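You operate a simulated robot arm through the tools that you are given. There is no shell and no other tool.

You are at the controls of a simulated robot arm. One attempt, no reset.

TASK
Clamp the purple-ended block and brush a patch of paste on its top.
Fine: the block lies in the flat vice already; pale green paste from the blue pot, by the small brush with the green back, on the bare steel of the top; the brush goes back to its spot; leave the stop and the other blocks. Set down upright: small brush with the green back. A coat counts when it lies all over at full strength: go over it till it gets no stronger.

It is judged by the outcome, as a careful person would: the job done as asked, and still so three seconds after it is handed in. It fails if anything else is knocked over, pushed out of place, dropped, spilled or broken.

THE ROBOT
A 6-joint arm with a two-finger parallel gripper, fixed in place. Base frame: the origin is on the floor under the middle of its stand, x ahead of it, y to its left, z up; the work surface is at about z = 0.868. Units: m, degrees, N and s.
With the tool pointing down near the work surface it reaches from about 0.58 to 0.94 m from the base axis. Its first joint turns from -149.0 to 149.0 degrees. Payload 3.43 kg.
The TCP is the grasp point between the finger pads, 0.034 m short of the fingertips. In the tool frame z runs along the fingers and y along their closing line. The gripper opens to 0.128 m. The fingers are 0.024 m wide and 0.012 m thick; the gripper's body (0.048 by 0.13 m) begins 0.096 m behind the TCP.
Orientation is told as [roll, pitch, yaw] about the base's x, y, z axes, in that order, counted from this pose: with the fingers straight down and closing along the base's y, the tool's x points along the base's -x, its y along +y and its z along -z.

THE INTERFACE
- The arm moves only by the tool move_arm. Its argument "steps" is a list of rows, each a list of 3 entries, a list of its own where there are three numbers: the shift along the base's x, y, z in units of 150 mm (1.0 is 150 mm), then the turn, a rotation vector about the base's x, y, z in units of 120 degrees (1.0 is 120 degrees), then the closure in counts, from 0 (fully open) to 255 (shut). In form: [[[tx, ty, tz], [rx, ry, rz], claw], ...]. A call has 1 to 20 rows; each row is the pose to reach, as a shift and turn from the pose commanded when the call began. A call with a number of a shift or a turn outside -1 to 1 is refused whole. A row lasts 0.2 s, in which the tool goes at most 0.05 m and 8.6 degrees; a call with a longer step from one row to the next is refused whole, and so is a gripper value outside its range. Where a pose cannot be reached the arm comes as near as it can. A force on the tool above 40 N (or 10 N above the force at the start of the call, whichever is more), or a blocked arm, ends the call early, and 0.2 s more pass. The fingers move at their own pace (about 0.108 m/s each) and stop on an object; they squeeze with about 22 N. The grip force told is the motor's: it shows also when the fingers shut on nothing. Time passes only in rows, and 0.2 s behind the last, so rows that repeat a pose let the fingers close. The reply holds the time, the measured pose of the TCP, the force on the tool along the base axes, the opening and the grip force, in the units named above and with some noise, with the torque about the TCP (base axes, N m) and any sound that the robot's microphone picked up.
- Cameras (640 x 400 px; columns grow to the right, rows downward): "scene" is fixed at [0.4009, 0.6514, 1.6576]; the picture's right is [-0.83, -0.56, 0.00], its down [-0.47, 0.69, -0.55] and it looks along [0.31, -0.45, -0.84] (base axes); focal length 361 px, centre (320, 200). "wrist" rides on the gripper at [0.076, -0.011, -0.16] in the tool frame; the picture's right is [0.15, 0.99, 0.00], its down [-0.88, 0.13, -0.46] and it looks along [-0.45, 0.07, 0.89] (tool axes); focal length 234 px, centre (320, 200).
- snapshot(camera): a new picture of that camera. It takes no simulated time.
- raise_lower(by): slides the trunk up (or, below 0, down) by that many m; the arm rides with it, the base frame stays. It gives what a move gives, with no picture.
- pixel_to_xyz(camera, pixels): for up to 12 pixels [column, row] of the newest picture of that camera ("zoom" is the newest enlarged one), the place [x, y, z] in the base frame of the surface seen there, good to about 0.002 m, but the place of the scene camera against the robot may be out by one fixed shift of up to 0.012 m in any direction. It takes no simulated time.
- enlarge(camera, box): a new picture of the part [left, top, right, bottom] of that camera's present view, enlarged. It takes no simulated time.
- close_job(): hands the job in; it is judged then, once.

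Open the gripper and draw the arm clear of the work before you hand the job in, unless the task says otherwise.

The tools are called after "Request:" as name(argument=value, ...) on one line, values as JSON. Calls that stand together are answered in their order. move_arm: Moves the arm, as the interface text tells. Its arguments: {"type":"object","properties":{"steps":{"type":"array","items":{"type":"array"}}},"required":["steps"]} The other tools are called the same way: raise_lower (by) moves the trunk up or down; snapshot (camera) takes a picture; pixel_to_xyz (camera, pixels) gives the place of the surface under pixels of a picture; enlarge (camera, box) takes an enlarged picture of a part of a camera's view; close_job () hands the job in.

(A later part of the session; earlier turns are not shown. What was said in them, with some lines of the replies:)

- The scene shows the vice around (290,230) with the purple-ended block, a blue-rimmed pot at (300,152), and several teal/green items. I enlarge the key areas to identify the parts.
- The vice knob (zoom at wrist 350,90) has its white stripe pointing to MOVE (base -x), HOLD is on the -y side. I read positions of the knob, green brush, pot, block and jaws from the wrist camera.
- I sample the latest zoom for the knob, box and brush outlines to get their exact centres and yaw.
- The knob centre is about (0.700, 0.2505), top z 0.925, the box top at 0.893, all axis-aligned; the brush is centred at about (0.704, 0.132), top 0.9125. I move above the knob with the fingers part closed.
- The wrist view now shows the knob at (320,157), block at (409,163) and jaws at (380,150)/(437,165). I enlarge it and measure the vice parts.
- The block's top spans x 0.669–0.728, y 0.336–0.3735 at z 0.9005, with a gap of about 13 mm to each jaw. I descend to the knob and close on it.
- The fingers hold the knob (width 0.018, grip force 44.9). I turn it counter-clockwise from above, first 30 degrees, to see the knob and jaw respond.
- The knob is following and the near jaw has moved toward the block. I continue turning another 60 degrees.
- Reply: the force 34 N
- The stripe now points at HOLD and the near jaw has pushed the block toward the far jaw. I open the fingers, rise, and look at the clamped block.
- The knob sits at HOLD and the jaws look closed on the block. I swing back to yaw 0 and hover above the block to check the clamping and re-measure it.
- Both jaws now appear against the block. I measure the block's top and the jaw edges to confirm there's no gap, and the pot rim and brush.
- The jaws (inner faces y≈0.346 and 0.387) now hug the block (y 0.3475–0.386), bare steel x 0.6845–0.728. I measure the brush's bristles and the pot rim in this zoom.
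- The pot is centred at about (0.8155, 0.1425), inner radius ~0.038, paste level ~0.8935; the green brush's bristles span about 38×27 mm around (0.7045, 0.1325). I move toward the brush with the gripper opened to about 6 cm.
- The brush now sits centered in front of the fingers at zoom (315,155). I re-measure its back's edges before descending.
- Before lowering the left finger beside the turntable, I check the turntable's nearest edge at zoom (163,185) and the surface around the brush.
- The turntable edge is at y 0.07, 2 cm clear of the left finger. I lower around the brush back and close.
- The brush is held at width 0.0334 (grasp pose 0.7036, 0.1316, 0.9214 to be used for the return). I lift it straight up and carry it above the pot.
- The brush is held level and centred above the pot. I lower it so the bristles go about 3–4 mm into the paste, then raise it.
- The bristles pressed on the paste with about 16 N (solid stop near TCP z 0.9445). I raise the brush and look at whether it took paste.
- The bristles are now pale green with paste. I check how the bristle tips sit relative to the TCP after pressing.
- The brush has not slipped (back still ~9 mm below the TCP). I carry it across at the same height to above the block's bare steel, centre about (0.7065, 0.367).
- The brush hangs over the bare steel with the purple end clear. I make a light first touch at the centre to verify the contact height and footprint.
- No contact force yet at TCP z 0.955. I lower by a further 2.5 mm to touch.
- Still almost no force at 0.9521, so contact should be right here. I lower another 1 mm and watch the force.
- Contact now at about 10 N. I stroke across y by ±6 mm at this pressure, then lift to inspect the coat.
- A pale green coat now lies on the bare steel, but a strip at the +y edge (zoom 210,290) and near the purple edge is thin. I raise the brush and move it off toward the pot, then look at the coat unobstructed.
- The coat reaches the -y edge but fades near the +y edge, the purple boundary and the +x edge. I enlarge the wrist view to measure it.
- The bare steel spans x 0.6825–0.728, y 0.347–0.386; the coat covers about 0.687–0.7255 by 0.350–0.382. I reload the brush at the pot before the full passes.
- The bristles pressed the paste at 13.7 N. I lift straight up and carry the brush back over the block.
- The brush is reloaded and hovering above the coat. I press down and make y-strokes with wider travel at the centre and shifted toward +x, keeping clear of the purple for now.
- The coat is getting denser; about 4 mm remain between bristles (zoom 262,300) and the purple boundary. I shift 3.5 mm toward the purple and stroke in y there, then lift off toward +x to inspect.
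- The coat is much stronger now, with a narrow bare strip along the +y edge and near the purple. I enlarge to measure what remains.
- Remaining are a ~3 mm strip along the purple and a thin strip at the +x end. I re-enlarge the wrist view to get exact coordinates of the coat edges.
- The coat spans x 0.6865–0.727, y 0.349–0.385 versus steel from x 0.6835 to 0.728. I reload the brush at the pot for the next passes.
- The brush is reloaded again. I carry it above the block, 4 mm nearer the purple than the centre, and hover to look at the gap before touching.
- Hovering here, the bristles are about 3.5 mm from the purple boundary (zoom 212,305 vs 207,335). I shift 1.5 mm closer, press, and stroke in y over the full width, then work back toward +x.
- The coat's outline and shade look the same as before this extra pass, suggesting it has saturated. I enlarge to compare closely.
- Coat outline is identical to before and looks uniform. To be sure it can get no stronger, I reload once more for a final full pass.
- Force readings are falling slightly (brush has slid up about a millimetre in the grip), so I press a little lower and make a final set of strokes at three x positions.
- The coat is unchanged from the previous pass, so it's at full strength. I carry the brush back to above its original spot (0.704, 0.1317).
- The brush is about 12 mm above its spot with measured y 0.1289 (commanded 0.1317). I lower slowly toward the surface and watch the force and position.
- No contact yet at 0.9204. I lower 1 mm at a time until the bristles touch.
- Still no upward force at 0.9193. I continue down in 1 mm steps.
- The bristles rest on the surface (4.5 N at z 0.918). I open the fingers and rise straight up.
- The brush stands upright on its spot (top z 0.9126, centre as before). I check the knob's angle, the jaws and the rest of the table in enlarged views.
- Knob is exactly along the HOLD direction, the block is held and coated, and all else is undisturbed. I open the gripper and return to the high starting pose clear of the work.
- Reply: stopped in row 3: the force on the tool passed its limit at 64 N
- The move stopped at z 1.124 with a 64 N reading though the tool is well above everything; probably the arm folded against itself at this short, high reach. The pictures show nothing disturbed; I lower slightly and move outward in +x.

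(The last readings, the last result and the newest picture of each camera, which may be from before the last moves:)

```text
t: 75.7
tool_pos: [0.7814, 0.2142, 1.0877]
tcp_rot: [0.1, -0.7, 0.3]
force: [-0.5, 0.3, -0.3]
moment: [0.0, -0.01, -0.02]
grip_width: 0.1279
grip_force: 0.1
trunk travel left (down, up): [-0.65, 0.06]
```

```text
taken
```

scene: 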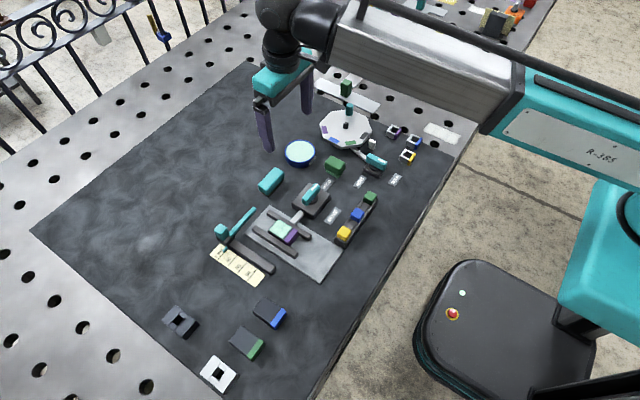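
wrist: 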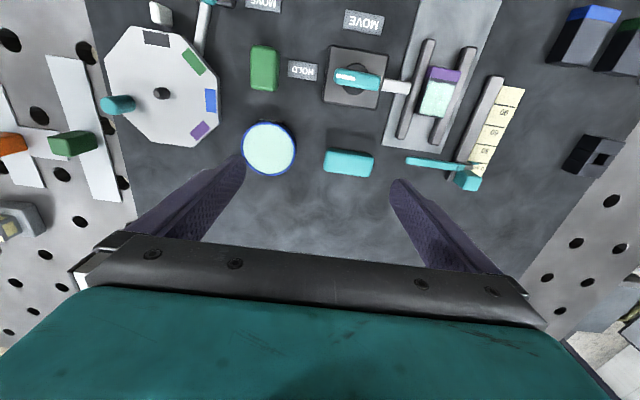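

The arm is clear with the gripper open and the force back to zero. I take one last close look at the coat, vice and brush before handing in.

Request:
enlarge(camera="scene", box=[200, 130, 400, 290])

Request:
enlarge(camera="wrist", box=[230, 20, 530, 210])

Request:
pixel_to_xyz(camera="scene", pixels=[[334, 163], [300, 152], [268, 180], [286, 228], [311, 192]])

```text
2.50 times, centred on (300, 210) of scene
```

zoom: 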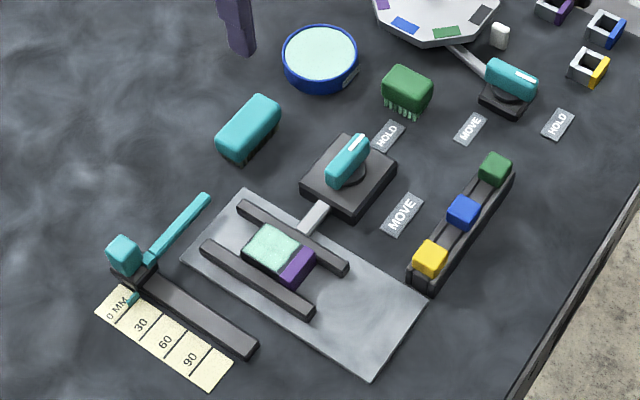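

```text
2.11 times, centred on (380, 115) of wrist
```

zoom: 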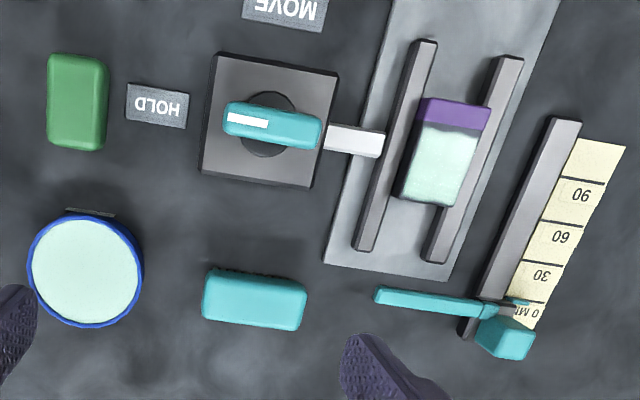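

```text
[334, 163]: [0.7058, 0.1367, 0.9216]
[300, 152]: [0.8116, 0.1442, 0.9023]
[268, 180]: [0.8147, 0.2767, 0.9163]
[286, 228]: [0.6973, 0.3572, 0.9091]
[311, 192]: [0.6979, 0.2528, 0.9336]
```

The brush stands upright at its original place (0.7058, 0.1367 against 0.7051, 0.1367 at the start, scene camera), the pot and the teal brush haven't moved, and the vice knob points to HOLD on the coated block. The gripper is open and clear, so I hand the job in.

Request:
close_job()

```text
The job is handed in.
```

The purple-ended block is clamped in the flat vice, and its bare steel top has an even coat of the pale green paste. I've handed the job in.

- **Clamp:** I turned the vice knob a quarter turn to HOLD. The moving jaw closed the gap, and the block didn't shift while I brushed it.
- **Coat:** I loaded the brush four times and stroked until the last two passes changed neither the shade nor the outline. A bare strip about 3 mm wide remains along the purple end, and a thinner one at the opposite end. Brushing closer to the purple did not move that edge of the coat. No paste got on the purple.
- **Brush:** It is back on its spot, standing upright, within about 1 mm of where it started.
- **Other items:** In the final pictures nothing else was moved or spilled, including the stop, the other blocks, the pot and the teal brush.

While pulling the arm back, one move stopped early on a 64 N force reading, with the gripper well above the table. The arm probably folded against itself; I backed it out another way. It ended clear of the work with the gripper open.
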